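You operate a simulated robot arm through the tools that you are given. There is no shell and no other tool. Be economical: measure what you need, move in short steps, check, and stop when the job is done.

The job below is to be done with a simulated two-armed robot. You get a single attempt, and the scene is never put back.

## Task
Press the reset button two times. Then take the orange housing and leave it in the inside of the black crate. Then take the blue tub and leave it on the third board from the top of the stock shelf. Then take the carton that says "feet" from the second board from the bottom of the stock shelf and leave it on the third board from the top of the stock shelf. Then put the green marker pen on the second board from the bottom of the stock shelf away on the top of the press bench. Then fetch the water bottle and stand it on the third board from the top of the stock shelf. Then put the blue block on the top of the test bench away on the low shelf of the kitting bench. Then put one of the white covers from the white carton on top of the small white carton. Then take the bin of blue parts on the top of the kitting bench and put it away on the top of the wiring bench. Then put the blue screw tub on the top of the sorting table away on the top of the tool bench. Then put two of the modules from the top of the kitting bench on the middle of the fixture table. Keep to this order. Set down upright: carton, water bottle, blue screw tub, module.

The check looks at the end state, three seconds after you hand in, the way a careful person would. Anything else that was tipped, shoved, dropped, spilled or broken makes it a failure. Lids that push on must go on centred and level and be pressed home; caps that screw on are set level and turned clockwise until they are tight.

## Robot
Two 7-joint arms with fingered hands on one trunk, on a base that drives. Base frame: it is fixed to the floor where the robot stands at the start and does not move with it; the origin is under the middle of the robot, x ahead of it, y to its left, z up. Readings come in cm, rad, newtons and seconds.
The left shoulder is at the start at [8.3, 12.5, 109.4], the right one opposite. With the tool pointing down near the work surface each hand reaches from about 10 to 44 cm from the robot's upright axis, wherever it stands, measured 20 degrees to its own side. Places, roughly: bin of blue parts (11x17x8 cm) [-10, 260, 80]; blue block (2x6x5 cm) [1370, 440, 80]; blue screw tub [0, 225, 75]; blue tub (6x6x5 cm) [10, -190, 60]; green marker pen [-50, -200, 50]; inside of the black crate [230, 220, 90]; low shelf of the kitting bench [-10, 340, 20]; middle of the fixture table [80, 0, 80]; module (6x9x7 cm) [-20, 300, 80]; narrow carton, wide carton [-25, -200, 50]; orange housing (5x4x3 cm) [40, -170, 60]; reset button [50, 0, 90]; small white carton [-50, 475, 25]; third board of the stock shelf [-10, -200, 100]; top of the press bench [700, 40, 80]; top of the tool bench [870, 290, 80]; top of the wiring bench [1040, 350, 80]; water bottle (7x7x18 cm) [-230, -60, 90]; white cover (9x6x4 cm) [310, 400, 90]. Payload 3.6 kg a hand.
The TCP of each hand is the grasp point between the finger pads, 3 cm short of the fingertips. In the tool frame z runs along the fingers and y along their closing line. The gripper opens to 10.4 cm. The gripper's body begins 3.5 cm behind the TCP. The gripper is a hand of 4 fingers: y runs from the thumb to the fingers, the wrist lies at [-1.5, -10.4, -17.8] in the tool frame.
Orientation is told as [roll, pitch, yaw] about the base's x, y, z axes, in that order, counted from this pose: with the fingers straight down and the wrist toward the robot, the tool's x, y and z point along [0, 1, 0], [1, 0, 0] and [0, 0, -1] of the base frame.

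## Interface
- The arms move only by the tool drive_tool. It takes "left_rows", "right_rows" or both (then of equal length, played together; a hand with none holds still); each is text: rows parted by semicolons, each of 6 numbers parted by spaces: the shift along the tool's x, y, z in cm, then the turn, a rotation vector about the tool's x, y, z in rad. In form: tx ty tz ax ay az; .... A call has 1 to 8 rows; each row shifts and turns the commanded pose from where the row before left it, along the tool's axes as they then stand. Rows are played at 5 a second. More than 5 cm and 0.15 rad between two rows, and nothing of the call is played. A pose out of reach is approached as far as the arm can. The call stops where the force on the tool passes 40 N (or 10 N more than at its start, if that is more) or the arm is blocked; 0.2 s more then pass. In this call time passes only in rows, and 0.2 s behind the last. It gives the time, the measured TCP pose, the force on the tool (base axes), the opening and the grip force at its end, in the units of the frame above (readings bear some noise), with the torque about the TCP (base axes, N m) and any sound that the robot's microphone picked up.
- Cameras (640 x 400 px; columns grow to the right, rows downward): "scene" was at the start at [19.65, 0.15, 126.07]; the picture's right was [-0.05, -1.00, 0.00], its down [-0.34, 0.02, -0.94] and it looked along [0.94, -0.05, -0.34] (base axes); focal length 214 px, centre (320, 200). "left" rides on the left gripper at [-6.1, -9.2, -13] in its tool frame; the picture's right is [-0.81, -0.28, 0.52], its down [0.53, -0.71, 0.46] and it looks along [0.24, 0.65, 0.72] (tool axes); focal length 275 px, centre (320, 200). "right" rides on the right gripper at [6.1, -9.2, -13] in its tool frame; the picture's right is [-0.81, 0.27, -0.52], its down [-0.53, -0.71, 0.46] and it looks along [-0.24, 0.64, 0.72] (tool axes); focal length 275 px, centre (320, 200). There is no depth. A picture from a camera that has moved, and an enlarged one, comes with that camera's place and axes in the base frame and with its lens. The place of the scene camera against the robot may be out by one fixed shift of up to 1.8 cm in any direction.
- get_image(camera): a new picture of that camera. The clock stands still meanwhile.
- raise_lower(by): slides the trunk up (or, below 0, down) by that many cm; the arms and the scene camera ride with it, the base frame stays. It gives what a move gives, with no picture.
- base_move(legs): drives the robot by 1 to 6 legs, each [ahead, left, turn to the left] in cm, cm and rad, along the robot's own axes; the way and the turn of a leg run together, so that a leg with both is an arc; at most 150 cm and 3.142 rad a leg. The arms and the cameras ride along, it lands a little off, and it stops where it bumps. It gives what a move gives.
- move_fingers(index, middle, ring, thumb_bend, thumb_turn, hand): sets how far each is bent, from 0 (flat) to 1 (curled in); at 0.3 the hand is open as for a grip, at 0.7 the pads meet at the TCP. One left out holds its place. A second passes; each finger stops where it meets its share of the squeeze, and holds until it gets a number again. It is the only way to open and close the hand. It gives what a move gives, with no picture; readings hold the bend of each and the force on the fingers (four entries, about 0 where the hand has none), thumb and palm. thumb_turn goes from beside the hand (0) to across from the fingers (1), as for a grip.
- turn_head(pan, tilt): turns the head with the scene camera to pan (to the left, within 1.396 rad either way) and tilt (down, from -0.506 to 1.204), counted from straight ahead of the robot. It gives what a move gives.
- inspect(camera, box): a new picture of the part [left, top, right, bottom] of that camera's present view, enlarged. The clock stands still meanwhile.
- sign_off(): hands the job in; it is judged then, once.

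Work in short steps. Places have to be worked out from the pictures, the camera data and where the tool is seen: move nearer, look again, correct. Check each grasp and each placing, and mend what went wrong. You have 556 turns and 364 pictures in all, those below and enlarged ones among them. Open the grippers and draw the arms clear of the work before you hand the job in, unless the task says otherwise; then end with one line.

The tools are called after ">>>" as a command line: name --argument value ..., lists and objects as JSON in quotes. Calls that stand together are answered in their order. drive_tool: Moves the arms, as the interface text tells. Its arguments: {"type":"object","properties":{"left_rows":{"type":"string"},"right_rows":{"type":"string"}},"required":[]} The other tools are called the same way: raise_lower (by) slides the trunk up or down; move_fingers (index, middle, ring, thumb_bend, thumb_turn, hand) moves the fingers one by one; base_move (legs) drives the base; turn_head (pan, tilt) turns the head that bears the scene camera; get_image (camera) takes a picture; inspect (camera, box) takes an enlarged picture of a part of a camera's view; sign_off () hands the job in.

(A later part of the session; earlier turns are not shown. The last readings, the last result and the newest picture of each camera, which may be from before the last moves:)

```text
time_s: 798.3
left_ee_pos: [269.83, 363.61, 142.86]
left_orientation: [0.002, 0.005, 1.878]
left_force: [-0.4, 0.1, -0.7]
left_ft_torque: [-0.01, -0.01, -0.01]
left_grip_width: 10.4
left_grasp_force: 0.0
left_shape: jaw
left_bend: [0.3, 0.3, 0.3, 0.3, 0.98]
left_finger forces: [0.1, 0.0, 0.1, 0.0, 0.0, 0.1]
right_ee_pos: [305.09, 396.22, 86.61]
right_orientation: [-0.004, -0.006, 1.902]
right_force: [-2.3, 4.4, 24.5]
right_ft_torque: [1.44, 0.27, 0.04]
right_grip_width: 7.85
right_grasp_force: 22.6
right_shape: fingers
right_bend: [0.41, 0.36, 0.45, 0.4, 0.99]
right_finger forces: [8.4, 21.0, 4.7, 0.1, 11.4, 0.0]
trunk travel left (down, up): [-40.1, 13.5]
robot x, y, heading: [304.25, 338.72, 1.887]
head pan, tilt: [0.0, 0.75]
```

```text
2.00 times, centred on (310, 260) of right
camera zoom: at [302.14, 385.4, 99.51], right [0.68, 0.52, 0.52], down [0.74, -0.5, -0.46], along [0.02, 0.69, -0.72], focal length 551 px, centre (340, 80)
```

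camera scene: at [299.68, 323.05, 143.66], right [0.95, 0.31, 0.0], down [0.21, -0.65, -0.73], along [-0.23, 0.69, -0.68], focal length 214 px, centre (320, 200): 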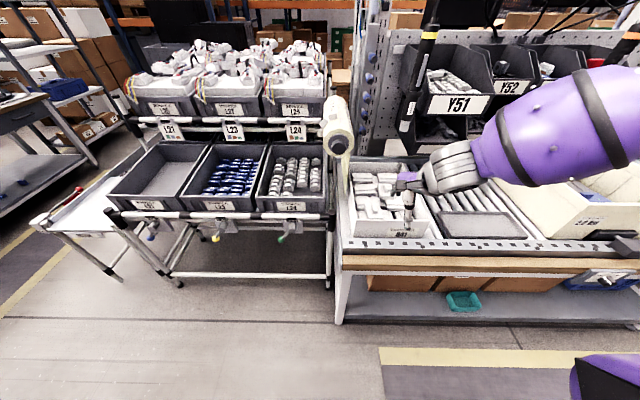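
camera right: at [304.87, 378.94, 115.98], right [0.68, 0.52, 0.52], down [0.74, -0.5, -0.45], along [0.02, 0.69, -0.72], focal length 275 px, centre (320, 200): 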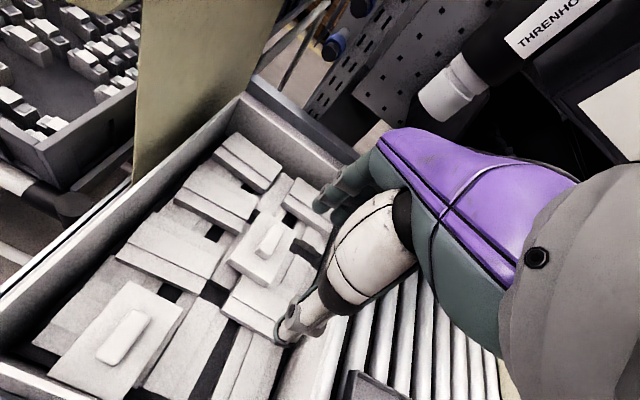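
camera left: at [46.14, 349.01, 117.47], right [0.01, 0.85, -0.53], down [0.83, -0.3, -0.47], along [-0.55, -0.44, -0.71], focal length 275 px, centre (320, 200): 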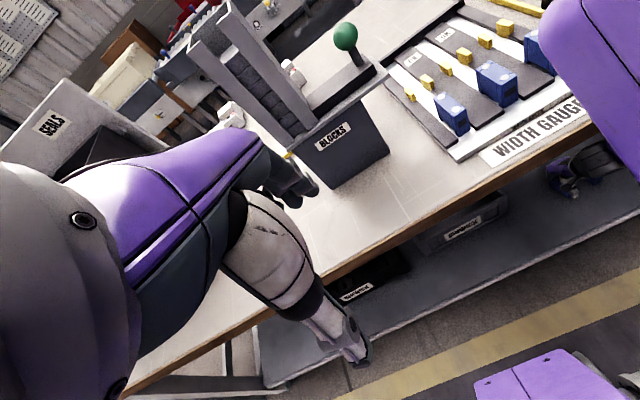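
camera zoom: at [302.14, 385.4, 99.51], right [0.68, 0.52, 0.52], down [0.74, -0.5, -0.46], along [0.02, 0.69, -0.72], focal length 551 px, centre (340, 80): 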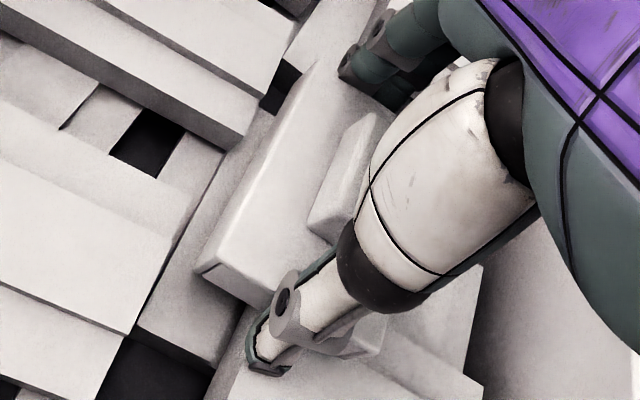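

Gripped with ~8 cm between. Lift 3 and check.

>>> raise_lower --by 3

>>> get_image --camera "right"

```text
time_s: 799.1
left_ee_pos: [269.82, 363.85, 145.79]
left_orientation: [0.007, 0.005, 1.879]
left_force: [-1.1, 0.3, -1.2]
left_ft_torque: [0.02, 0.0, 0.0]
left_grip_width: 10.39
left_grasp_force: 0.0
left_shape: jaw
left_bend: [0.3, 0.3, 0.3, 0.3, 0.98]
left_finger forces: [0.1, 0.1, 0.0, 0.1, 0.0, 0.0]
right_ee_pos: [305.19, 396.15, 89.28]
right_orientation: [-0.005, 0.003, 1.901]
right_force: [0.5, 0.1, -1.1]
right_ft_torque: [-0.01, 0.01, 0.0]
right_grip_width: 7.87
right_grasp_force: 12.7
right_shape: fingers
right_bend: [0.42, 0.43, 0.45, 0.4, 0.99]
right_finger forces: [7.1, 1.7, 4.0, 0.0, 12.4, 0.0]
trunk travel left (down, up): [-43.1, 10.5]
robot x, y, heading: [304.27, 339.09, 1.887]
head pan, tilt: [0.0, 0.75]
```

```text
117 pictures are left
camera right: at [302.24, 385.47, 102.17], right [0.68, 0.52, 0.52], down [0.74, -0.5, -0.45], along [0.02, 0.69, -0.73], focal length 275 px, centre (320, 200)
```

right: 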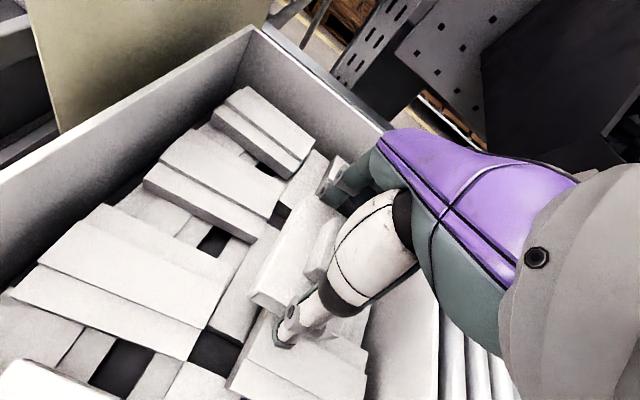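

Firmly held. Raise above the rim and back away.

>>> raise_lower --by 10

>>> drive_tool --right_rows "0 0 -3 0 0 0;0 -2 -3 0 0 0;0 -4 0 0 0 0;0 -4 0 0 0 0"

>>> base_move --legs '[[-28, 0, 0], [0, 0, 1.57]]'

>>> get_image --camera "right"

```text
time_s: 800.4
left_ee_pos: [269.82, 363.89, 155.73]
left_orientation: [0.005, 0.007, 1.878]
left_force: [0.5, -0.2, -0.5]
left_ft_torque: [-0.04, -0.03, -0.02]
left_grip_width: 10.41
left_grasp_force: 0.1
left_shape: jaw
left_bend: [0.3, 0.3, 0.3, 0.3, 0.98]
left_finger forces: [0.1, 0.0, 0.0, 0.0, 0.0, 0.1]
right_ee_pos: [305.21, 396.13, 99.05]
right_orientation: [-0.003, 0.002, 1.903]
right_force: [-0.7, -0.1, -0.8]
right_ft_torque: [-0.01, -0.01, -0.02]
right_grip_width: 7.83
right_grasp_force: 12.0
right_shape: fingers
right_bend: [0.42, 0.43, 0.45, 0.4, 0.99]
right_finger forces: [7.1, 1.6, 4.1, 0.0, 12.4, 0.1]
trunk travel left (down, up): [-53.1, 0.5]
robot x, y, heading: [304.37, 338.7, 1.882]
head pan, tilt: [0.0, 0.75]
```

```text
time_s: 801.4
left_ee_pos: [269.91, 363.64, 155.98]
left_orientation: [0.004, 0.002, 1.88]
left_force: [1.0, -0.8, -0.1]
left_ft_torque: [0.01, 0.01, 0.02]
left_grip_width: 10.42
left_grasp_force: 0.0
left_shape: jaw
left_bend: [0.3, 0.3, 0.3, 0.3, 0.98]
left_finger forces: [0.1, 0.0, 0.0, 0.0, 0.1, 0.1]
right_ee_pos: [308.35, 386.46, 105.13]
right_orientation: [-0.004, -0.003, 1.902]
right_force: [-0.5, -1.0, -1.1]
right_ft_torque: [0.03, 0.01, 0.01]
right_grip_width: 7.84
right_grasp_force: 11.9
right_shape: fingers
right_bend: [0.42, 0.43, 0.45, 0.4, 0.99]
right_finger forces: [7.2, 1.6, 4.0, 0.0, 12.4, 0.0]
trunk travel left (down, up): [-53.1, 0.5]
robot x, y, heading: [304.4, 338.75, 1.886]
head pan, tilt: [0.0, 0.75]
```

```text
time_s: 807.2
left_ee_pos: [288.47, 277.22, 155.84]
left_orientation: [0.004, 0.003, -2.814]
left_force: [-0.3, 0.5, 0.7]
left_ft_torque: [-0.02, -0.02, 0.01]
left_grip_width: 10.42
left_grasp_force: 0.0
left_shape: jaw
left_bend: [0.3, 0.3, 0.3, 0.3, 0.98]
left_finger forces: [0.0, 0.0, 0.0, 0.0, 0.1, 0.0]
right_ee_pos: [264.84, 315.18, 105.04]
right_orientation: [-0.004, -0.001, -2.787]
right_force: [0.3, 0.5, -1.1]
right_ft_torque: [0.01, 0.03, -0.02]
right_grip_width: 7.8
right_grasp_force: 11.7
right_shape: fingers
right_bend: [0.42, 0.44, 0.45, 0.4, 0.99]
right_finger forces: [6.9, 1.4, 3.7, 0.1, 11.7, 0.0]
trunk travel left (down, up): [-53.1, 0.5]
robot x, y, heading: [312.97, 312.06, -2.802]
head pan, tilt: [0.0, 0.75]
```

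```text
116 pictures are left
camera right: at [275.47, 312.59, 118.08], right [-0.54, 0.66, 0.52], down [0.48, 0.75, -0.45], along [-0.69, 0.01, -0.72], focal length 275 px, centre (320, 200)
```

right: 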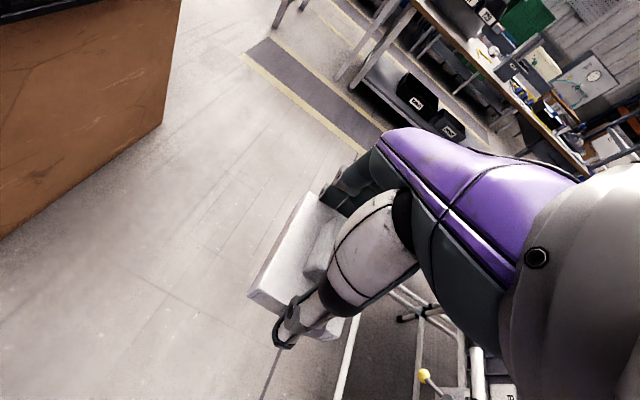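

Cover held well. Drive back to the kitting-bench lane and along it toward the small white carton near [−50, 475].

>>> base_move --legs '[[150, 0, 0], [62, 0, 0], [0, 0, -1.59], [150, 0, 0], [85, 0, 0]]'

>>> turn_head --pan 0.8 --tilt 0.55

>>> get_image --camera "scene"

```text
time_s: 833.0
left_ee_pos: [9.99, 497.66, 155.94]
left_orientation: [0.004, 0.003, 1.861]
left_force: [-0.7, 0.1, 0.1]
left_ft_torque: [-0.01, 0.03, -0.01]
left_grip_width: 10.4
left_grasp_force: 0.1
left_shape: jaw
left_bend: [0.3, 0.3, 0.3, 0.3, 0.98]
left_finger forces: [0.0, 0.0, 0.0, 0.0, 0.0, 0.0]
right_ee_pos: [48.91, 519.77, 105.09]
right_orientation: [-0.004, -0.002, 1.886]
right_force: [0.4, -0.4, -0.3]
right_ft_torque: [-0.02, 0.0, 0.0]
right_grip_width: 7.79
right_grasp_force: 11.1
right_shape: fingers
right_bend: [0.43, 0.44, 0.46, 0.4, 0.99]
right_finger forces: [6.9, 1.3, 3.6, 0.0, 11.2, 0.0]
trunk travel left (down, up): [-53.1, 0.5]
robot x, y, heading: [43.69, 471.99, 1.869]
head pan, tilt: [0.0, 0.75]
```

```text
time_s: 834.1
left_ee_pos: [9.97, 497.57, 155.76]
left_orientation: [0.003, 0.003, 1.86]
left_force: [0.5, 0.5, 0.2]
left_ft_torque: [0.0, -0.01, -0.02]
left_grip_width: 10.38
left_grasp_force: 0.0
left_shape: jaw
left_bend: [0.3, 0.3, 0.3, 0.3, 0.98]
left_finger forces: [0.1, 0.0, 0.1, 0.1, 0.0, 0.1]
right_ee_pos: [48.89, 519.71, 105.1]
right_orientation: [-0.004, -0.005, 1.884]
right_force: [0.3, 0.2, 0.4]
right_ft_torque: [-0.03, -0.02, 0.01]
right_grip_width: 7.76
right_grasp_force: 11.7
right_shape: fingers
right_bend: [0.43, 0.44, 0.46, 0.4, 0.99]
right_finger forces: [6.8, 1.3, 3.6, 0.0, 11.2, 0.0]
trunk travel left (down, up): [-53.1, 0.5]
robot x, y, heading: [43.77, 471.94, 1.865]
head pan, tilt: [0.799, 0.55]
```

```text
115 pictures are left
camera scene: at [34.75, 477.39, 146.34], right [0.46, 0.89, 0.0], down [0.46, -0.24, -0.85], along [-0.76, 0.39, -0.52], focal length 214 px, centre (320, 200)
```

scene: 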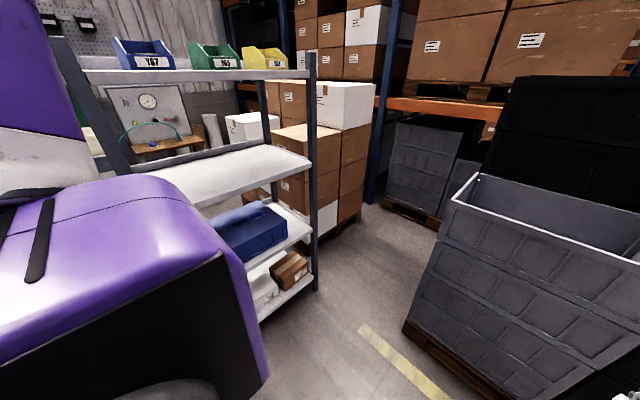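

The small white carton is on the bottom shelf (z≈21) of a rack at the lane's end. I move up a bit, turn to face it, and lower the trunk.

>>> base_move --legs '[[14, 0, 0], [0, 0, 1.58]]'

>>> raise_lower --by -27

>>> turn_head --pan -0.1 --tilt 0.75

>>> get_image --camera "scene"

```text
time_s: 839.2
left_ee_pos: [14.1, 451.58, 155.93]
left_orientation: [0.004, 0.002, -2.846]
left_force: [0.3, -0.2, 0.4]
left_ft_torque: [0.0, 0.01, 0.04]
left_grip_width: 10.4
left_grasp_force: 0.1
left_shape: jaw
left_bend: [0.3, 0.3, 0.3, 0.3, 0.98]
left_finger forces: [0.1, 0.1, 0.0, 0.1, 0.0, 0.0]
right_ee_pos: [-8.07, 490.3, 105.14]
right_orientation: [-0.003, -0.001, -2.821]
right_force: [0.5, -0.8, -1.2]
right_ft_torque: [0.0, 0.01, 0.02]
right_grip_width: 7.75
right_grasp_force: 11.0
right_shape: fingers
right_bend: [0.43, 0.44, 0.46, 0.4, 0.99]
right_finger forces: [6.5, 1.3, 3.5, 0.0, 11.0, 0.1]
trunk travel left (down, up): [-53.1, 0.5]
robot x, y, heading: [39.91, 485.8, -2.839]
head pan, tilt: [0.799, 0.55]
```

```text
time_s: 842.0
left_ee_pos: [14.22, 451.45, 128.9]
left_orientation: [0.003, 0.004, -2.845]
left_force: [0.9, -0.4, 0.5]
left_ft_torque: [-0.02, 0.0, 0.0]
left_grip_width: 10.41
left_grasp_force: 0.2
left_shape: jaw
left_bend: [0.3, 0.3, 0.3, 0.3, 0.98]
left_finger forces: [0.0, 0.0, 0.0, 0.0, 0.0, 0.0]
right_ee_pos: [-8.2, 490.21, 78.11]
right_orientation: [-0.004, -0.004, -2.823]
right_force: [-0.9, -0.2, -0.9]
right_ft_torque: [-0.01, -0.02, -0.02]
right_grip_width: 7.73
right_grasp_force: 10.7
right_shape: fingers
right_bend: [0.43, 0.44, 0.46, 0.4, 0.99]
right_finger forces: [6.6, 1.3, 3.5, 0.1, 11.0, 0.0]
trunk travel left (down, up): [-26.1, 27.5]
robot x, y, heading: [39.85, 485.75, -2.844]
head pan, tilt: [0.799, 0.55]
```

```text
time_s: 843.2
left_ee_pos: [14.18, 451.68, 128.87]
left_orientation: [0.003, 0.004, -2.846]
left_force: [0.0, -0.5, 0.0]
left_ft_torque: [-0.01, 0.04, 0.0]
left_grip_width: 10.39
left_grasp_force: 0.1
left_shape: jaw
left_bend: [0.3, 0.3, 0.3, 0.3, 0.98]
left_finger forces: [0.0, 0.0, 0.0, 0.0, 0.0, 0.0]
right_ee_pos: [-8.14, 490.29, 77.99]
right_orientation: [-0.002, -0.001, -2.82]
right_force: [-0.1, -0.6, -0.3]
right_ft_torque: [-0.01, 0.01, 0.02]
right_grip_width: 7.72
right_grasp_force: 11.1
right_shape: fingers
right_bend: [0.43, 0.44, 0.46, 0.4, 0.99]
right_finger forces: [6.5, 1.2, 3.5, 0.1, 10.9, 0.0]
trunk travel left (down, up): [-26.1, 27.5]
robot x, y, heading: [39.77, 485.26, -2.83]
head pan, tilt: [-0.099, 0.75]
```

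```text
114 pictures are left
camera scene: at [18.5, 480.77, 116.24], right [-0.2, 0.98, 0.0], down [0.67, 0.14, -0.73], along [-0.72, -0.15, -0.68], focal length 214 px, centre (320, 200)
```

scene: 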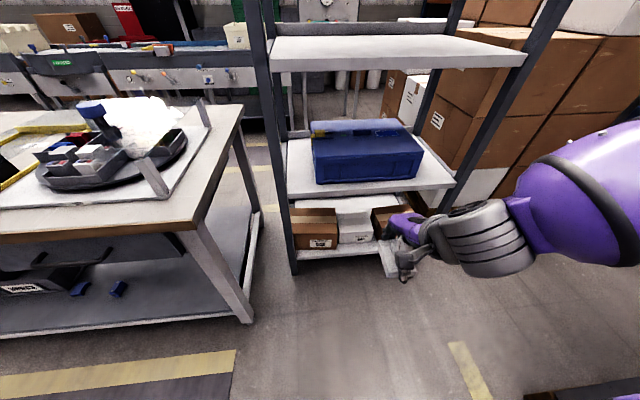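

Zoom in on the white carton on the bottom shelf.

>>> inspect --camera "scene" --box '[280, 170, 460, 290]'

```text
3.33 times, centred on (370, 230) of scene
camera zoom: at [18.5, 480.77, 116.24], right [-0.2, 0.98, 0.0], down [0.67, 0.14, -0.73], along [-0.72, -0.15, -0.68], focal length 715 px, centre (153, 100)
```

zoom: 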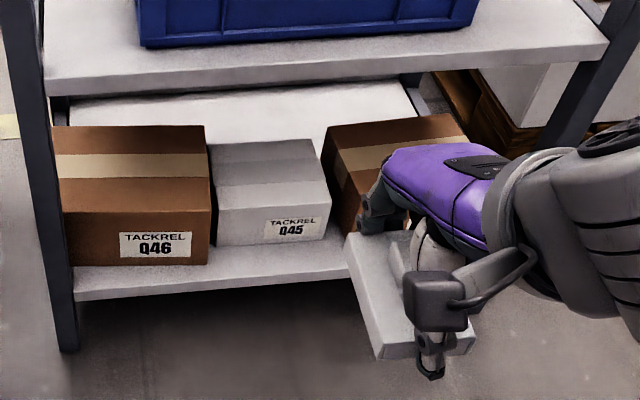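

The small white carton (Q45) has a flat top at z≈33.5, centre ≈ [−58, 483], with the shelf above at ≈58. I'll come in with the hand pitched forward to keep the wrist low. Lower the trunk fully, then pitch.

>>> raise_lower --by -25.5

>>> drive_tool --right_rows "0 2 0 -0.1 0 0;0 2 0 -0.1 0 0;0 2 1 -0.1 0 0;0 0.5 3 0 0 0"

>>> get_image --camera "scene"

```text
time_s: 845.8
left_ee_pos: [14.15, 451.55, 103.36]
left_orientation: [0.004, 0.004, -2.845]
left_force: [-0.1, 0.5, -0.5]
left_ft_torque: [-0.03, 0.03, -0.02]
left_grip_width: 10.38
left_grasp_force: 0.0
left_shape: jaw
left_bend: [0.3, 0.3, 0.3, 0.3, 0.98]
left_finger forces: [0.1, 0.0, 0.0, 0.1, 0.0, 0.0]
right_ee_pos: [-9.51, 489.86, 47.82]
right_orientation: [0.0, 0.15, -2.819]
right_force: [-0.4, 0.7, 0.0]
right_ft_torque: [-0.02, -0.01, 0.0]
right_grip_width: 7.73
right_grasp_force: 11.0
right_shape: fingers
right_bend: [0.43, 0.44, 0.46, 0.4, 0.99]
right_finger forces: [6.6, 1.2, 3.5, 0.1, 10.8, 0.0]
trunk travel left (down, up): [-0.6, 53.0]
robot x, y, heading: [39.7, 485.75, -2.84]
head pan, tilt: [-0.099, 0.75]
```

```text
time_s: 846.8
left_ee_pos: [14.13, 451.58, 103.45]
left_orientation: [0.006, 0.004, -2.846]
left_force: [-0.6, -0.2, 0.0]
left_ft_torque: [0.03, 0.01, 0.01]
left_grip_width: 10.36
left_grasp_force: 0.1
left_shape: jaw
left_bend: [0.3, 0.3, 0.3, 0.3, 0.98]
left_finger forces: [0.0, 0.0, 0.1, 0.1, 0.0, 0.0]
right_ee_pos: [-13.71, 487.62, 44.87]
right_orientation: [0.01, -0.05, -2.81]
right_force: [0.7, -0.4, -0.8]
right_ft_torque: [0.03, -0.02, 0.05]
right_grip_width: 7.74
right_grasp_force: 11.8
right_shape: fingers
right_bend: [0.43, 0.44, 0.46, 0.4, 0.99]
right_finger forces: [6.6, 1.1, 3.6, 0.1, 11.2, 0.0]
right hand out of reach, approached as far as the arm can: row 3, 4
trunk travel left (down, up): [-0.6, 53.0]
robot x, y, heading: [39.55, 485.76, -2.839]
head pan, tilt: [-0.099, 0.75]
```

```text
112 pictures are left
camera scene: at [10.87, 478.4, 89.8], right [-0.2, 0.98, 0.0], down [0.67, 0.14, -0.73], along [-0.72, -0.15, -0.68], focal length 214 px, centre (320, 200)
```

scene: 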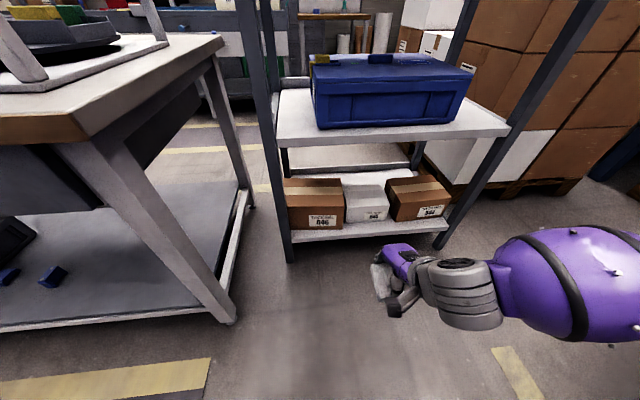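

Pitch further forward, then move the base right 9 and ahead 28 and look again.

>>> drive_tool --right_rows "0 1 -0.5 -0.12 0 0;0 1 -0.5 -0.12 0 0"

>>> base_move --legs '[[0, -8.5, 0], [26, 0, 0]]'

>>> get_image --camera "scene"

```text
time_s: 847.4
left_ee_pos: [14.25, 451.6, 103.41]
left_orientation: [0.006, 0.003, -2.847]
left_force: [-0.2, 0.4, -0.6]
left_ft_torque: [0.05, 0.02, 0.04]
left_grip_width: 10.41
left_grasp_force: 0.0
left_shape: jaw
left_bend: [0.3, 0.3, 0.3, 0.3, 0.98]
left_finger forces: [0.0, 0.0, 0.0, 0.0, 0.0, 0.0]
right_ee_pos: [-19.9, 487.17, 52.79]
right_orientation: [0.0, -0.27, -2.819]
right_force: [0.1, -0.4, 0.3]
right_ft_torque: [0.01, -0.02, 0.02]
right_grip_width: 7.73
right_grasp_force: 11.1
right_shape: fingers
right_bend: [0.43, 0.44, 0.46, 0.4, 0.99]
right_finger forces: [6.6, 1.2, 3.5, 0.1, 11.2, 0.0]
right hand out of reach, approached as far as the arm can: row 1, 2
trunk travel left (down, up): [-0.6, 53.0]
robot x, y, heading: [39.63, 486.04, -2.841]
head pan, tilt: [-0.099, 0.75]
```

```text
time_s: 849.9
left_ee_pos: [-11.69, 452.43, 103.33]
left_orientation: [0.005, 0.006, -2.845]
left_force: [0.2, 1.4, 0.4]
left_ft_torque: [-0.01, 0.03, 0.0]
left_grip_width: 10.38
left_grasp_force: 0.0
left_shape: jaw
left_bend: [0.3, 0.3, 0.3, 0.3, 0.98]
left_finger forces: [0.1, 0.0, 0.0, 0.0, 0.1, 0.0]
right_ee_pos: [-45.1, 487.97, 51.89]
right_orientation: [0.004, -0.238, -2.813]
right_force: [0.0, 0.6, -0.5]
right_ft_torque: [0.0, -0.02, 0.01]
right_grip_width: 7.73
right_grasp_force: 11.8
right_shape: fingers
right_bend: [0.43, 0.44, 0.46, 0.4, 0.99]
right_finger forces: [6.6, 1.7, 3.7, 0.0, 11.4, 0.0]
trunk travel left (down, up): [-0.6, 53.0]
robot x, y, heading: [13.55, 486.6, -2.84]
head pan, tilt: [-0.099, 0.75]
stopped in leg 2: the force on the tool passed its limit (the readings are from after the stop); the commanded pose is now the measured one
```

```text
111 pictures are left
camera scene: at [-15.05, 479.25, 89.81], right [-0.2, 0.98, 0.0], down [0.67, 0.14, -0.73], along [-0.72, -0.15, -0.68], focal length 214 px, centre (320, 200)
```

scene: 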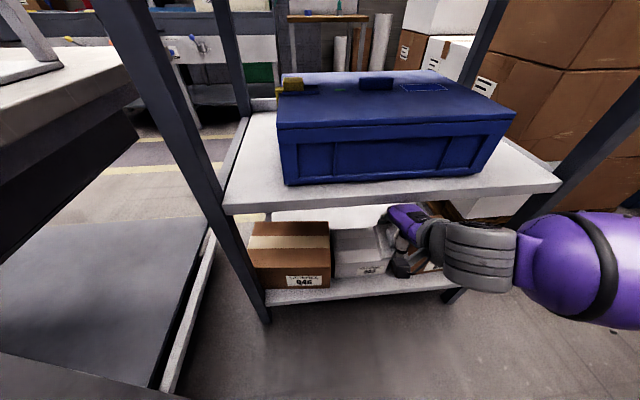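

The hand touched the shelf above. Back off 6 cm, and lower the hand about 11 cm first.

>>> base_move --legs '[[-7, 0, 0]]'

>>> drive_tool --right_rows "0 -0.9 3.7 0 0 0;0 -0.9 3.7 0 0 0;0 -0.7 2.9 0 0 0"

>>> inspect --camera "scene" --box '[230, 180, 470, 330]'

```text
time_s: 850.9
left_ee_pos: [-5.26, 454.41, 103.41]
left_orientation: [0.005, 0.005, -2.845]
left_force: [-0.2, 0.3, 0.3]
left_ft_torque: [-0.01, 0.01, 0.0]
left_grip_width: 10.37
left_grasp_force: 0.0
left_shape: jaw
left_bend: [0.3, 0.3, 0.3, 0.3, 0.98]
left_finger forces: [0.1, 0.0, 0.0, 0.0, 0.0, 0.0]
right_ee_pos: [-38.58, 490.06, 51.91]
right_orientation: [0.002, -0.24, -2.815]
right_force: [-0.5, 0.0, -0.4]
right_ft_torque: [-0.02, -0.01, -0.02]
right_grip_width: 7.75
right_grasp_force: 11.0
right_shape: fingers
right_bend: [0.43, 0.44, 0.46, 0.4, 0.99]
right_finger forces: [6.5, 1.4, 3.7, 0.1, 11.3, 0.0]
trunk travel left (down, up): [-0.6, 53.0]
robot x, y, heading: [20.13, 488.42, -2.84]
head pan, tilt: [-0.099, 0.75]
```

```text
time_s: 851.7
left_ee_pos: [-5.32, 454.41, 103.34]
left_orientation: [0.003, 0.006, -2.847]
left_force: [-0.3, -0.1, -0.4]
left_ft_torque: [-0.03, 0.0, -0.02]
left_grip_width: 10.36
left_grasp_force: 0.0
left_shape: jaw
left_bend: [0.3, 0.3, 0.3, 0.3, 0.98]
left_finger forces: [0.0, 0.1, 0.0, 0.0, 0.0, 0.1]
right_ee_pos: [-43.0, 489.49, 48.05]
right_orientation: [0.005, -0.225, -2.813]
right_force: [0.8, -0.2, 0.2]
right_ft_torque: [0.01, -0.01, 0.02]
right_grip_width: 7.71
right_grasp_force: 11.5
right_shape: fingers
right_bend: [0.43, 0.44, 0.46, 0.4, 0.99]
right_finger forces: [6.6, 1.4, 3.6, 0.1, 11.4, 0.1]
right hand out of reach, approached as far as the arm can: row 1, 2, 3
trunk travel left (down, up): [-0.6, 53.0]
robot x, y, heading: [20.28, 488.14, -2.841]
head pan, tilt: [-0.099, 0.75]
```

```text
2.67 times, centred on (350, 255) of scene
camera zoom: at [-8.58, 481.32, 89.8], right [-0.2, 0.98, 0.0], down [0.67, 0.14, -0.73], along [-0.72, -0.15, -0.68], focal length 572 px, centre (240, 53)
```

zoom: 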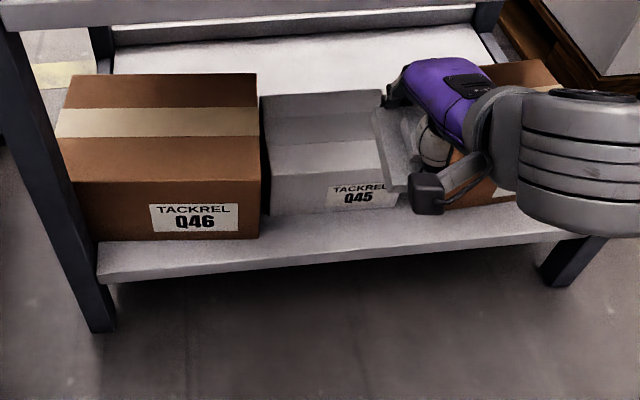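

The straight-arm posture should allow both pitch and low height. I back up 16 and extend the arm forward/left, then lower.

>>> base_move --legs '[[-16, 0, 0]]'

>>> drive_tool --right_rows "1.5 3 0.7 0 0 0;1.5 3 0.7 0 0 0;1.5 3 0.7 0 0 0;1 2 1.5 0 0 0;0 0 2.5 0 0 0;0 0 2.5 0 0 0;0 0 2.5 0 0 0"

>>> get_image --camera "scene"

```text
time_s: 853.1
left_ee_pos: [9.6, 459.15, 103.38]
left_orientation: [0.004, 0.005, -2.844]
left_force: [-0.2, -0.2, 0.6]
left_ft_torque: [-0.02, 0.0, 0.0]
left_grip_width: 10.38
left_grasp_force: 0.1
left_shape: jaw
left_bend: [0.3, 0.3, 0.3, 0.3, 0.98]
left_finger forces: [0.0, 0.0, 0.1, 0.0, 0.1, 0.0]
right_ee_pos: [-28.17, 494.03, 48.08]
right_orientation: [0.005, -0.223, -2.813]
right_force: [-0.3, -0.3, -0.5]
right_ft_torque: [0.0, 0.03, 0.0]
right_grip_width: 7.7
right_grasp_force: 11.4
right_shape: fingers
right_bend: [0.43, 0.44, 0.46, 0.4, 0.99]
right_finger forces: [6.6, 1.4, 3.5, 0.0, 11.4, 0.0]
trunk travel left (down, up): [-0.6, 53.0]
robot x, y, heading: [35.16, 493.35, -2.835]
head pan, tilt: [-0.099, 0.75]
```

```text
time_s: 854.7
left_ee_pos: [9.54, 459.07, 103.43]
left_orientation: [0.004, 0.006, -2.844]
left_force: [-0.2, -0.6, -0.4]
left_ft_torque: [0.02, -0.03, -0.03]
left_grip_width: 10.4
left_grasp_force: 0.0
left_shape: jaw
left_bend: [0.3, 0.3, 0.3, 0.3, 0.98]
left_finger forces: [0.0, 0.0, 0.0, 0.0, 0.0, 0.0]
right_ee_pos: [-38.82, 484.63, 39.6]
right_orientation: [0.005, -0.226, -2.812]
right_force: [-0.1, 0.2, 0.1]
right_ft_torque: [0.02, 0.02, 0.0]
right_grip_width: 7.7
right_grasp_force: 11.5
right_shape: fingers
right_bend: [0.43, 0.44, 0.46, 0.4, 0.99]
right_finger forces: [6.6, 1.4, 3.5, 0.0, 11.3, 0.0]
trunk travel left (down, up): [-0.6, 53.0]
robot x, y, heading: [35.26, 493.43, -2.836]
head pan, tilt: [-0.099, 0.75]
```

```text
109 pictures are left
camera scene: at [6.3, 485.92, 89.8], right [-0.2, 0.98, 0.0], down [0.67, 0.14, -0.73], along [-0.72, -0.15, -0.68], focal length 214 px, centre (320, 200)
```

scene: 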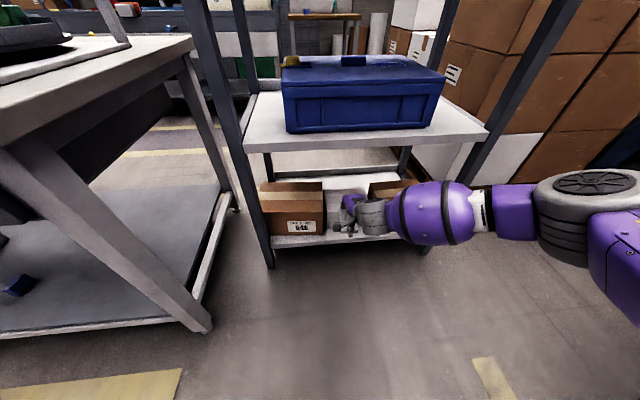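

Now it reaches z 39.6 with the pitch. Pitch a little more, raise 3, then move base right 4.5 and ahead 18.

>>> drive_tool --right_rows "0 0.6 -2.2 -0.08 0 0;0 0.5 -1.6 -0.08 0 0"

>>> base_move --legs '[[0, -4.6, 0], [16, 0, 0]]'

>>> inspect --camera "scene" --box '[230, 180, 470, 330]'

>>> get_image --camera "right"

```text
time_s: 855.3
left_ee_pos: [9.49, 459.11, 103.29]
left_orientation: [0.005, 0.005, -2.843]
left_force: [0.4, 0.5, 0.3]
left_ft_torque: [-0.01, -0.02, 0.04]
left_grip_width: 10.4
left_grasp_force: 0.1
left_shape: jaw
left_bend: [0.3, 0.3, 0.3, 0.3, 0.98]
left_finger forces: [0.1, 0.1, 0.0, 0.0, 0.0, 0.0]
right_ee_pos: [-38.59, 485.2, 42.26]
right_orientation: [0.016, -0.261, -2.806]
right_force: [-0.9, 0.0, 0.0]
right_ft_torque: [0.01, 0.01, 0.01]
right_grip_width: 7.74
right_grasp_force: 11.0
right_shape: fingers
right_bend: [0.43, 0.44, 0.46, 0.4, 0.99]
right_finger forces: [6.6, 1.3, 3.5, 0.1, 11.3, 0.1]
right hand out of reach, approached as far as the arm can: row 1, 2
trunk travel left (down, up): [-0.6, 53.0]
robot x, y, heading: [34.96, 493.38, -2.837]
head pan, tilt: [-0.099, 0.75]
```

```text
time_s: 857.3
left_ee_pos: [-7.18, 458.66, 103.35]
left_orientation: [0.004, 0.003, -2.847]
left_force: [1.4, -0.4, 0.4]
left_ft_torque: [-0.03, -0.04, -0.03]
left_grip_width: 10.41
left_grasp_force: 0.0
left_shape: jaw
left_bend: [0.3, 0.3, 0.3, 0.3, 0.98]
left_finger forces: [0.0, 0.0, 0.0, 0.0, 0.1, 0.0]
right_ee_pos: [-55.41, 485.05, 42.24]
right_orientation: [0.019, -0.261, -2.81]
right_force: [-0.2, 0.5, 0.5]
right_ft_torque: [0.02, 0.02, -0.03]
right_grip_width: 7.71
right_grasp_force: 11.6
right_shape: fingers
right_bend: [0.43, 0.44, 0.46, 0.4, 0.99]
right_finger forces: [6.6, 1.3, 3.6, 0.0, 11.3, 0.0]
trunk travel left (down, up): [-0.6, 53.0]
robot x, y, heading: [18.35, 492.45, -2.84]
head pan, tilt: [-0.099, 0.75]
```

```text
2.67 times, centred on (350, 255) of scene
camera zoom: at [-10.49, 485.58, 89.79], right [-0.2, 0.98, 0.0], down [0.67, 0.14, -0.73], along [-0.72, -0.15, -0.68], focal length 572 px, centre (240, 53)
```

zoom: 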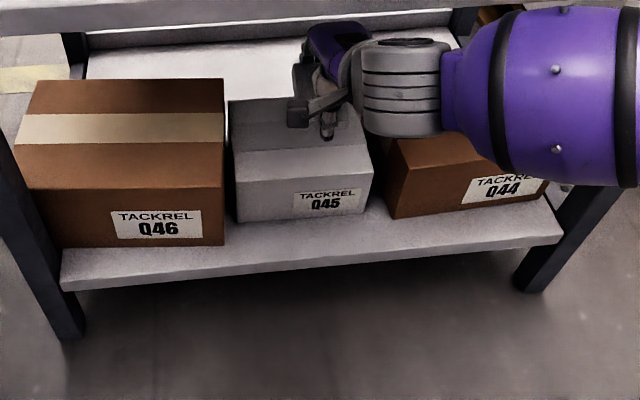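

```text
107 pictures are left
camera right: at [-42.05, 483.36, 52.57], right [-0.4, 0.73, 0.56], down [0.37, 0.68, -0.63], along [-0.84, -0.05, -0.54], focal length 275 px, centre (320, 200)
```

right: 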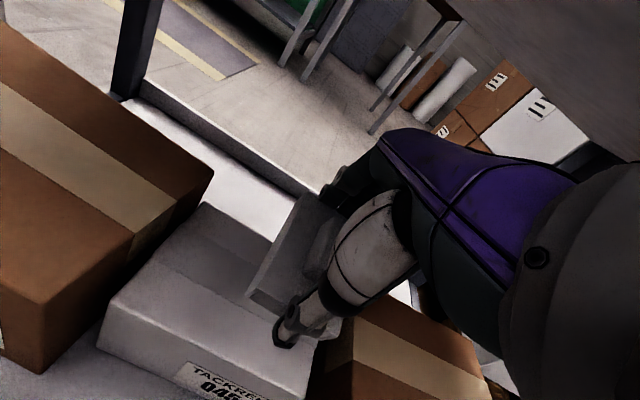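

By the hand camera the carton top's centre is at ≈ [−57.6, 483]. Lower 1 cm, then base ahead 2.5 and left 1.3.

>>> drive_tool --right_rows "0 -0.3 1 0 0 0"

>>> base_move --legs '[[2.5, 1.3, 0]]'

>>> drive_tool --right_rows "0 -0.15 0.6 0 0 0;0 -0.15 0.6 0 0 0"

>>> get_image --camera "right"

```text
time_s: 857.7
left_ee_pos: [-7.2, 458.68, 103.35]
left_orientation: [0.006, 0.005, -2.847]
left_force: [1.1, -0.5, -0.5]
left_ft_torque: [0.0, 0.01, -0.02]
left_grip_width: 10.4
left_grasp_force: 0.0
left_shape: jaw
left_bend: [0.3, 0.3, 0.3, 0.3, 0.98]
left_finger forces: [0.0, 0.0, 0.0, 0.1, 0.1, 0.1]
right_ee_pos: [-55.35, 484.81, 42.36]
right_orientation: [0.02, -0.26, -2.81]
right_force: [0.5, 0.2, -0.4]
right_ft_torque: [-0.02, 0.0, -0.03]
right_grip_width: 7.72
right_grasp_force: 11.6
right_shape: fingers
right_bend: [0.43, 0.44, 0.46, 0.4, 0.99]
right_finger forces: [6.5, 1.4, 3.6, 0.0, 11.3, 0.1]
right hand out of reach, approached as far as the arm can: row 1
trunk travel left (down, up): [-0.6, 53.0]
robot x, y, heading: [18.15, 492.6, -2.843]
head pan, tilt: [-0.099, 0.75]
```

```text
time_s: 858.5
left_ee_pos: [-9.18, 456.73, 103.33]
left_orientation: [0.004, 0.003, -2.843]
left_force: [0.1, 0.1, 0.6]
left_ft_torque: [-0.03, 0.0, -0.01]
left_grip_width: 10.41
left_grasp_force: 0.1
left_shape: jaw
left_bend: [0.3, 0.3, 0.3, 0.3, 0.98]
left_finger forces: [0.0, 0.0, 0.0, 0.0, 0.0, 0.0]
right_ee_pos: [-57.45, 482.85, 42.14]
right_orientation: [0.017, -0.26, -2.807]
right_force: [0.2, -0.3, -1.1]
right_ft_torque: [0.01, 0.0, 0.04]
right_grip_width: 7.72
right_grasp_force: 11.6
right_shape: fingers
right_bend: [0.43, 0.44, 0.46, 0.4, 0.99]
right_finger forces: [6.5, 1.4, 3.5, 0.1, 11.3, 0.0]
trunk travel left (down, up): [-0.6, 53.0]
robot x, y, heading: [16.67, 490.84, -2.839]
head pan, tilt: [-0.099, 0.75]
```

```text
time_s: 859.1
left_ee_pos: [-9.32, 456.78, 103.26]
left_orientation: [0.004, 0.004, -2.843]
left_force: [-0.5, 0.1, 0.6]
left_ft_torque: [0.02, 0.03, -0.03]
left_grip_width: 10.4
left_grasp_force: 0.1
left_shape: jaw
left_bend: [0.3, 0.3, 0.3, 0.3, 0.98]
left_finger forces: [0.1, 0.0, 0.0, 0.1, 0.1, 0.0]
right_ee_pos: [-57.63, 482.77, 41.35]
right_orientation: [0.017, -0.25, -2.806]
right_force: [0.2, 0.3, 0.0]
right_ft_torque: [0.01, 0.0, 0.0]
right_grip_width: 7.74
right_grasp_force: 11.3
right_shape: fingers
right_bend: [0.43, 0.44, 0.46, 0.4, 0.99]
right_finger forces: [6.5, 1.4, 3.4, 0.0, 11.3, 0.0]
right hand out of reach, approached as far as the arm can: row 2
trunk travel left (down, up): [-0.6, 53.0]
robot x, y, heading: [16.4, 490.88, -2.835]
head pan, tilt: [-0.099, 0.75]
```

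```text
106 pictures are left
camera right: at [-44.39, 481.18, 51.79], right [-0.4, 0.73, 0.55], down [0.37, 0.68, -0.63], along [-0.84, -0.05, -0.55], focal length 275 px, centre (320, 200)
```

right: 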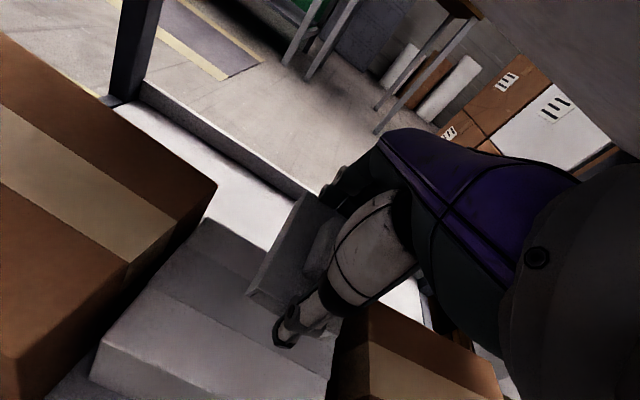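

Lower the last bit of trunk and try a little more downward reach.

>>> raise_lower --by -0.6

>>> drive_tool --right_rows "0.3 0.4 0.7 0.03 0 0;0.3 0.3 0.7 0.03 0 0"

```text
time_s: 859.6
left_ee_pos: [-9.13, 456.71, 102.79]
left_orientation: [0.004, 0.006, -2.844]
left_force: [-0.1, -0.1, 0.0]
left_ft_torque: [0.02, 0.0, -0.02]
left_grip_width: 10.38
left_grasp_force: 0.1
left_shape: jaw
left_bend: [0.3, 0.3, 0.3, 0.3, 0.98]
left_finger forces: [0.0, 0.1, 0.1, 0.0, 0.0, 0.1]
right_ee_pos: [-58.01, 482.79, 41.08]
right_orientation: [0.018, -0.254, -2.81]
right_force: [0.5, 0.4, -0.6]
right_ft_torque: [0.0, 0.02, 0.01]
right_grip_width: 7.71
right_grasp_force: 11.7
right_shape: fingers
right_bend: [0.43, 0.44, 0.46, 0.4, 0.99]
right_finger forces: [6.7, 1.4, 3.6, 0.0, 11.5, 0.1]
trunk travel left (down, up): [0.0, 53.6]
robot x, y, heading: [16.3, 490.81, -2.843]
head pan, tilt: [-0.099, 0.75]
```

```text
time_s: 860.2
left_ee_pos: [-9.29, 456.71, 102.76]
left_orientation: [0.006, 0.005, -2.844]
left_force: [-0.4, -0.6, -0.1]
left_ft_torque: [0.01, -0.03, 0.0]
left_grip_width: 10.38
left_grasp_force: 0.1
left_shape: jaw
left_bend: [0.3, 0.3, 0.3, 0.3, 0.98]
left_finger forces: [0.1, 0.1, 0.0, 0.1, 0.1, 0.0]
right_ee_pos: [-58.68, 481.9, 40.13]
right_orientation: [0.018, -0.197, -2.809]
right_force: [0.1, 0.0, -0.8]
right_ft_torque: [-0.01, 0.02, -0.02]
right_grip_width: 7.73
right_grasp_force: 11.3
right_shape: fingers
right_bend: [0.43, 0.44, 0.46, 0.4, 0.99]
right_finger forces: [6.6, 1.5, 3.5, 0.0, 11.5, 0.0]
trunk travel left (down, up): [0.0, 53.6]
robot x, y, heading: [16.02, 490.72, -2.841]
head pan, tilt: [-0.099, 0.75]
```

Continue down in the same manner.

>>> drive_tool --right_rows "0 -0.2 0.7 0.02 0 0;0 -0.2 0.7 0.02 0 0"

>>> inspect --camera "scene" --box '[230, 180, 470, 330]'

```text
time_s: 860.9
left_ee_pos: [-9.15, 456.74, 102.7]
left_orientation: [0.007, 0.004, -2.845]
left_force: [0.4, -0.8, -0.3]
left_ft_torque: [0.0, 0.06, 0.0]
left_grip_width: 10.43
left_grasp_force: 0.1
left_shape: jaw
left_bend: [0.3, 0.3, 0.3, 0.3, 0.98]
left_finger forces: [0.1, 0.0, 0.0, 0.0, 0.1, 0.1]
right_ee_pos: [-58.64, 482.02, 38.53]
right_orientation: [0.019, -0.155, -2.808]
right_force: [-0.3, 0.4, 0.5]
right_ft_torque: [-0.01, 0.0, -0.01]
right_grip_width: 7.72
right_grasp_force: 12.1
right_shape: fingers
right_bend: [0.43, 0.44, 0.46, 0.4, 0.99]
right_finger forces: [6.6, 1.5, 3.5, 0.1, 11.5, 0.0]
trunk travel left (down, up): [0.0, 53.6]
robot x, y, heading: [16.3, 490.91, -2.841]
head pan, tilt: [-0.099, 0.75]
```

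```text
2.67 times, centred on (350, 255) of scene
camera zoom: at [-12.55, 483.56, 89.5], right [-0.2, 0.98, 0.0], down [0.67, 0.14, -0.73], along [-0.72, -0.15, -0.68], focal length 572 px, centre (240, 53)
```

zoom: 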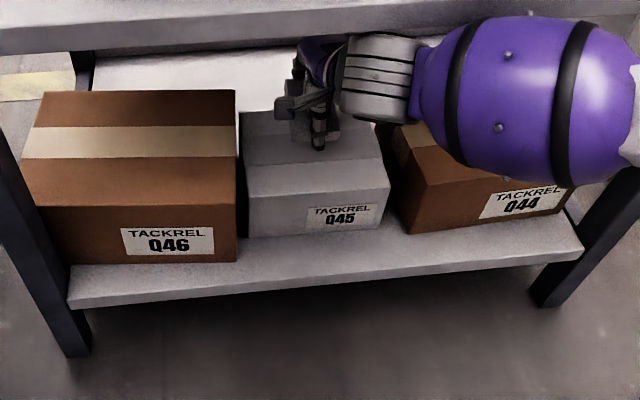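

Slightly too far back: base back 1.8, then lower until contact.

>>> base_move --legs '[[-1.8, 0, 0]]'

>>> drive_tool --right_rows "0 -0.1 0.5 0.02 0 0;0 -0.1 0.5 0.02 0 0;0 -0.1 0.4 0.02 0 0"

```text
time_s: 861.6
left_ee_pos: [-7.5, 457.3, 102.72]
left_orientation: [0.006, 0.006, -2.847]
left_force: [0.4, 1.1, -0.5]
left_ft_torque: [0.02, 0.01, -0.01]
left_grip_width: 10.38
left_grasp_force: 0.0
left_shape: jaw
left_bend: [0.3, 0.3, 0.3, 0.3, 0.98]
left_finger forces: [0.1, 0.0, 0.1, 0.0, 0.0, 0.0]
right_ee_pos: [-56.9, 482.54, 38.53]
right_orientation: [0.015, -0.157, -2.807]
right_force: [-0.2, -0.1, -0.7]
right_ft_torque: [-0.01, 0.0, 0.0]
right_grip_width: 7.71
right_grasp_force: 11.4
right_shape: fingers
right_bend: [0.43, 0.44, 0.46, 0.4, 0.99]
right_finger forces: [6.6, 1.3, 3.5, 0.1, 11.5, 0.0]
trunk travel left (down, up): [0.0, 53.6]
robot x, y, heading: [18.06, 491.32, -2.833]
head pan, tilt: [-0.099, 0.75]
```

```text
time_s: 862.4
left_ee_pos: [-7.63, 457.28, 102.79]
left_orientation: [0.005, 0.006, -2.846]
left_force: [0.4, 0.2, -0.5]
left_ft_torque: [0.03, 0.0, 0.03]
left_grip_width: 10.4
left_grasp_force: 0.0
left_shape: jaw
left_bend: [0.3, 0.3, 0.3, 0.3, 0.98]
left_finger forces: [0.0, 0.0, 0.0, 0.1, 0.0, 0.0]
right_ee_pos: [-56.42, 483.29, 37.48]
right_orientation: [0.015, -0.095, -2.809]
right_force: [-0.1, 0.3, 0.4]
right_ft_torque: [-0.01, -0.01, -0.01]
right_grip_width: 7.74
right_grasp_force: 11.3
right_shape: fingers
right_bend: [0.43, 0.44, 0.46, 0.4, 0.99]
right_finger forces: [6.6, 1.4, 3.5, 0.1, 11.5, 0.1]
right hand out of reach, approached as far as the arm can: row 2
trunk travel left (down, up): [0.0, 53.6]
robot x, y, heading: [17.96, 491.53, -2.845]
head pan, tilt: [-0.099, 0.75]
```

>>> drive_tool --right_rows "0 0 0.6 0.02 0 0;0 0 0.6 0.02 0 0;0 0 0.5 0.02 0 0"

>>> inspect --camera "scene" --box '[280, 190, 440, 300]'

```text
time_s: 863.2
left_ee_pos: [-7.5, 457.23, 102.78]
left_orientation: [0.006, 0.006, -2.846]
left_force: [0.4, -0.1, 0.3]
left_ft_torque: [-0.04, 0.01, 0.0]
left_grip_width: 10.39
left_grasp_force: 0.2
left_shape: jaw
left_bend: [0.3, 0.3, 0.3, 0.3, 0.98]
left_finger forces: [0.0, 0.0, 0.1, 0.1, 0.0, 0.1]
right_ee_pos: [-56.13, 484.42, 36.13]
right_orientation: [0.016, -0.033, -2.807]
right_force: [-0.5, 0.3, -0.1]
right_ft_torque: [0.02, 0.02, -0.01]
right_grip_width: 7.74
right_grasp_force: 11.8
right_shape: fingers
right_bend: [0.43, 0.44, 0.46, 0.4, 0.99]
right_finger forces: [6.5, 1.4, 3.5, 0.0, 11.4, 0.1]
right hand out of reach, approached as far as the arm can: row 1, 3
trunk travel left (down, up): [0.0, 53.6]
robot x, y, heading: [18.19, 491.29, -2.839]
head pan, tilt: [-0.099, 0.75]
```

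```text
3.64 times, centred on (360, 245) of scene
camera zoom: at [-10.86, 484.1, 89.5], right [-0.2, 0.98, 0.0], down [0.67, 0.14, -0.73], along [-0.72, -0.15, -0.68], focal length 780 px, centre (174, 36)
```

zoom: 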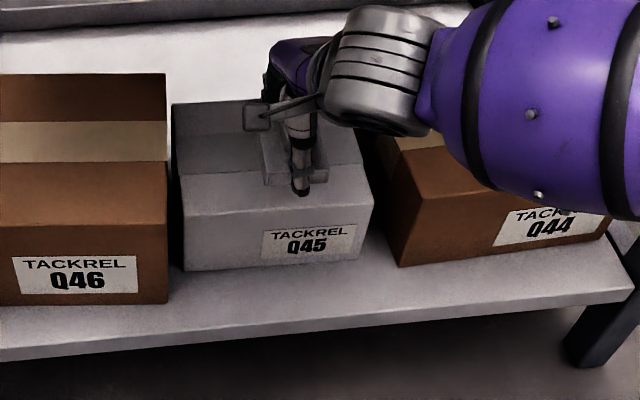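

Cover is level and just above; shift left 2 cm and ahead 0.8, then down to contact.

>>> base_move --legs '[[0.8, 2, 0]]'

>>> drive_tool --right_rows "0 0 0.6 0.01 0 0;0 0 0.6 0.01 0 0;0 0 0.6 0.01 0 0"

```text
time_s: 864.0
left_ee_pos: [-7.52, 455.14, 102.8]
left_orientation: [0.004, 0.005, -2.845]
left_force: [0.4, -0.4, 0.2]
left_ft_torque: [-0.04, 0.02, 0.0]
left_grip_width: 10.39
left_grasp_force: 0.0
left_shape: jaw
left_bend: [0.3, 0.3, 0.3, 0.3, 0.98]
left_finger forces: [0.0, 0.0, 0.0, 0.0, 0.0, 0.0]
right_ee_pos: [-56.22, 482.16, 36.04]
right_orientation: [0.013, -0.035, -2.808]
right_force: [-0.3, -0.4, -0.9]
right_ft_torque: [0.01, -0.03, -0.01]
right_grip_width: 7.73
right_grasp_force: 11.5
right_shape: fingers
right_bend: [0.43, 0.44, 0.46, 0.4, 0.99]
right_finger forces: [6.6, 1.4, 3.4, 0.1, 11.4, 0.0]
trunk travel left (down, up): [0.0, 53.6]
robot x, y, heading: [17.95, 489.34, -2.84]
head pan, tilt: [-0.099, 0.75]
```

```text
time_s: 864.8
left_ee_pos: [-7.64, 455.07, 102.82]
left_orientation: [0.005, 0.006, -2.845]
left_force: [-0.2, 0.1, 0.8]
left_ft_torque: [-0.01, 0.01, 0.04]
left_grip_width: 10.39
left_grasp_force: 0.1
left_shape: jaw
left_bend: [0.3, 0.3, 0.3, 0.3, 0.98]
left_finger forces: [0.0, 0.0, 0.1, 0.1, 0.0, 0.0]
right_ee_pos: [-56.05, 482.92, 35.02]
right_orientation: [0.015, -0.016, -2.806]
right_force: [0.7, 0.4, -0.8]
right_ft_torque: [-0.02, -0.01, -0.02]
right_grip_width: 7.73
right_grasp_force: 11.8
right_shape: fingers
right_bend: [0.43, 0.44, 0.46, 0.4, 0.99]
right_finger forces: [6.7, 1.4, 3.5, 0.1, 11.4, 0.0]
right hand out of reach, approached as far as the arm can: row 1, 3
trunk travel left (down, up): [0.0, 53.6]
robot x, y, heading: [17.84, 489.17, -2.838]
head pan, tilt: [-0.099, 0.75]
```

>>> drive_tool --right_rows "0 0.1 0.7 0.02 0 0;0 0.1 0.7 0.02 0 0;0 0.1 0.7 0.02 0 0;0 0 0.6 0.02 0 0"

>>> inspect --camera "scene" --box '[280, 190, 440, 300]'

```text
time_s: 865.8
left_ee_pos: [-7.61, 455.07, 102.72]
left_orientation: [0.005, 0.005, -2.844]
left_force: [0.8, -0.1, 0.1]
left_ft_torque: [0.04, 0.01, 0.0]
left_grip_width: 10.4
left_grasp_force: 0.0
left_shape: jaw
left_bend: [0.3, 0.3, 0.3, 0.3, 0.98]
left_finger forces: [0.1, 0.0, 0.0, 0.0, 0.1, 0.0]
right_ee_pos: [-55.47, 483.98, 34.1]
right_orientation: [0.018, 0.024, -2.802]
right_force: [0.2, 0.4, -0.1]
right_ft_torque: [0.01, 0.0, -0.01]
right_grip_width: 7.74
right_grasp_force: 11.3
right_shape: fingers
right_bend: [0.43, 0.44, 0.46, 0.4, 0.99]
right_finger forces: [6.6, 1.3, 3.5, 0.0, 11.3, 0.1]
right hand out of reach, approached as far as the arm can: row 1, 2, 3, 4
trunk travel left (down, up): [0.0, 53.6]
robot x, y, heading: [18.26, 489.13, -2.838]
head pan, tilt: [-0.099, 0.75]
```

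```text
3.64 times, centred on (360, 245) of scene
camera zoom: at [-10.98, 481.92, 89.5], right [-0.2, 0.98, 0.0], down [0.67, 0.14, -0.73], along [-0.72, -0.15, -0.68], focal length 780 px, centre (174, 36)
```

zoom: 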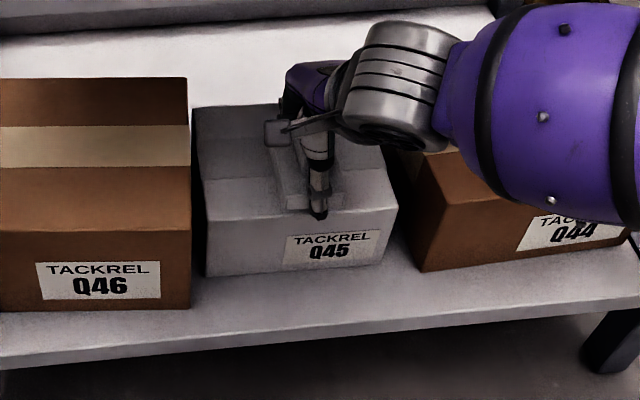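

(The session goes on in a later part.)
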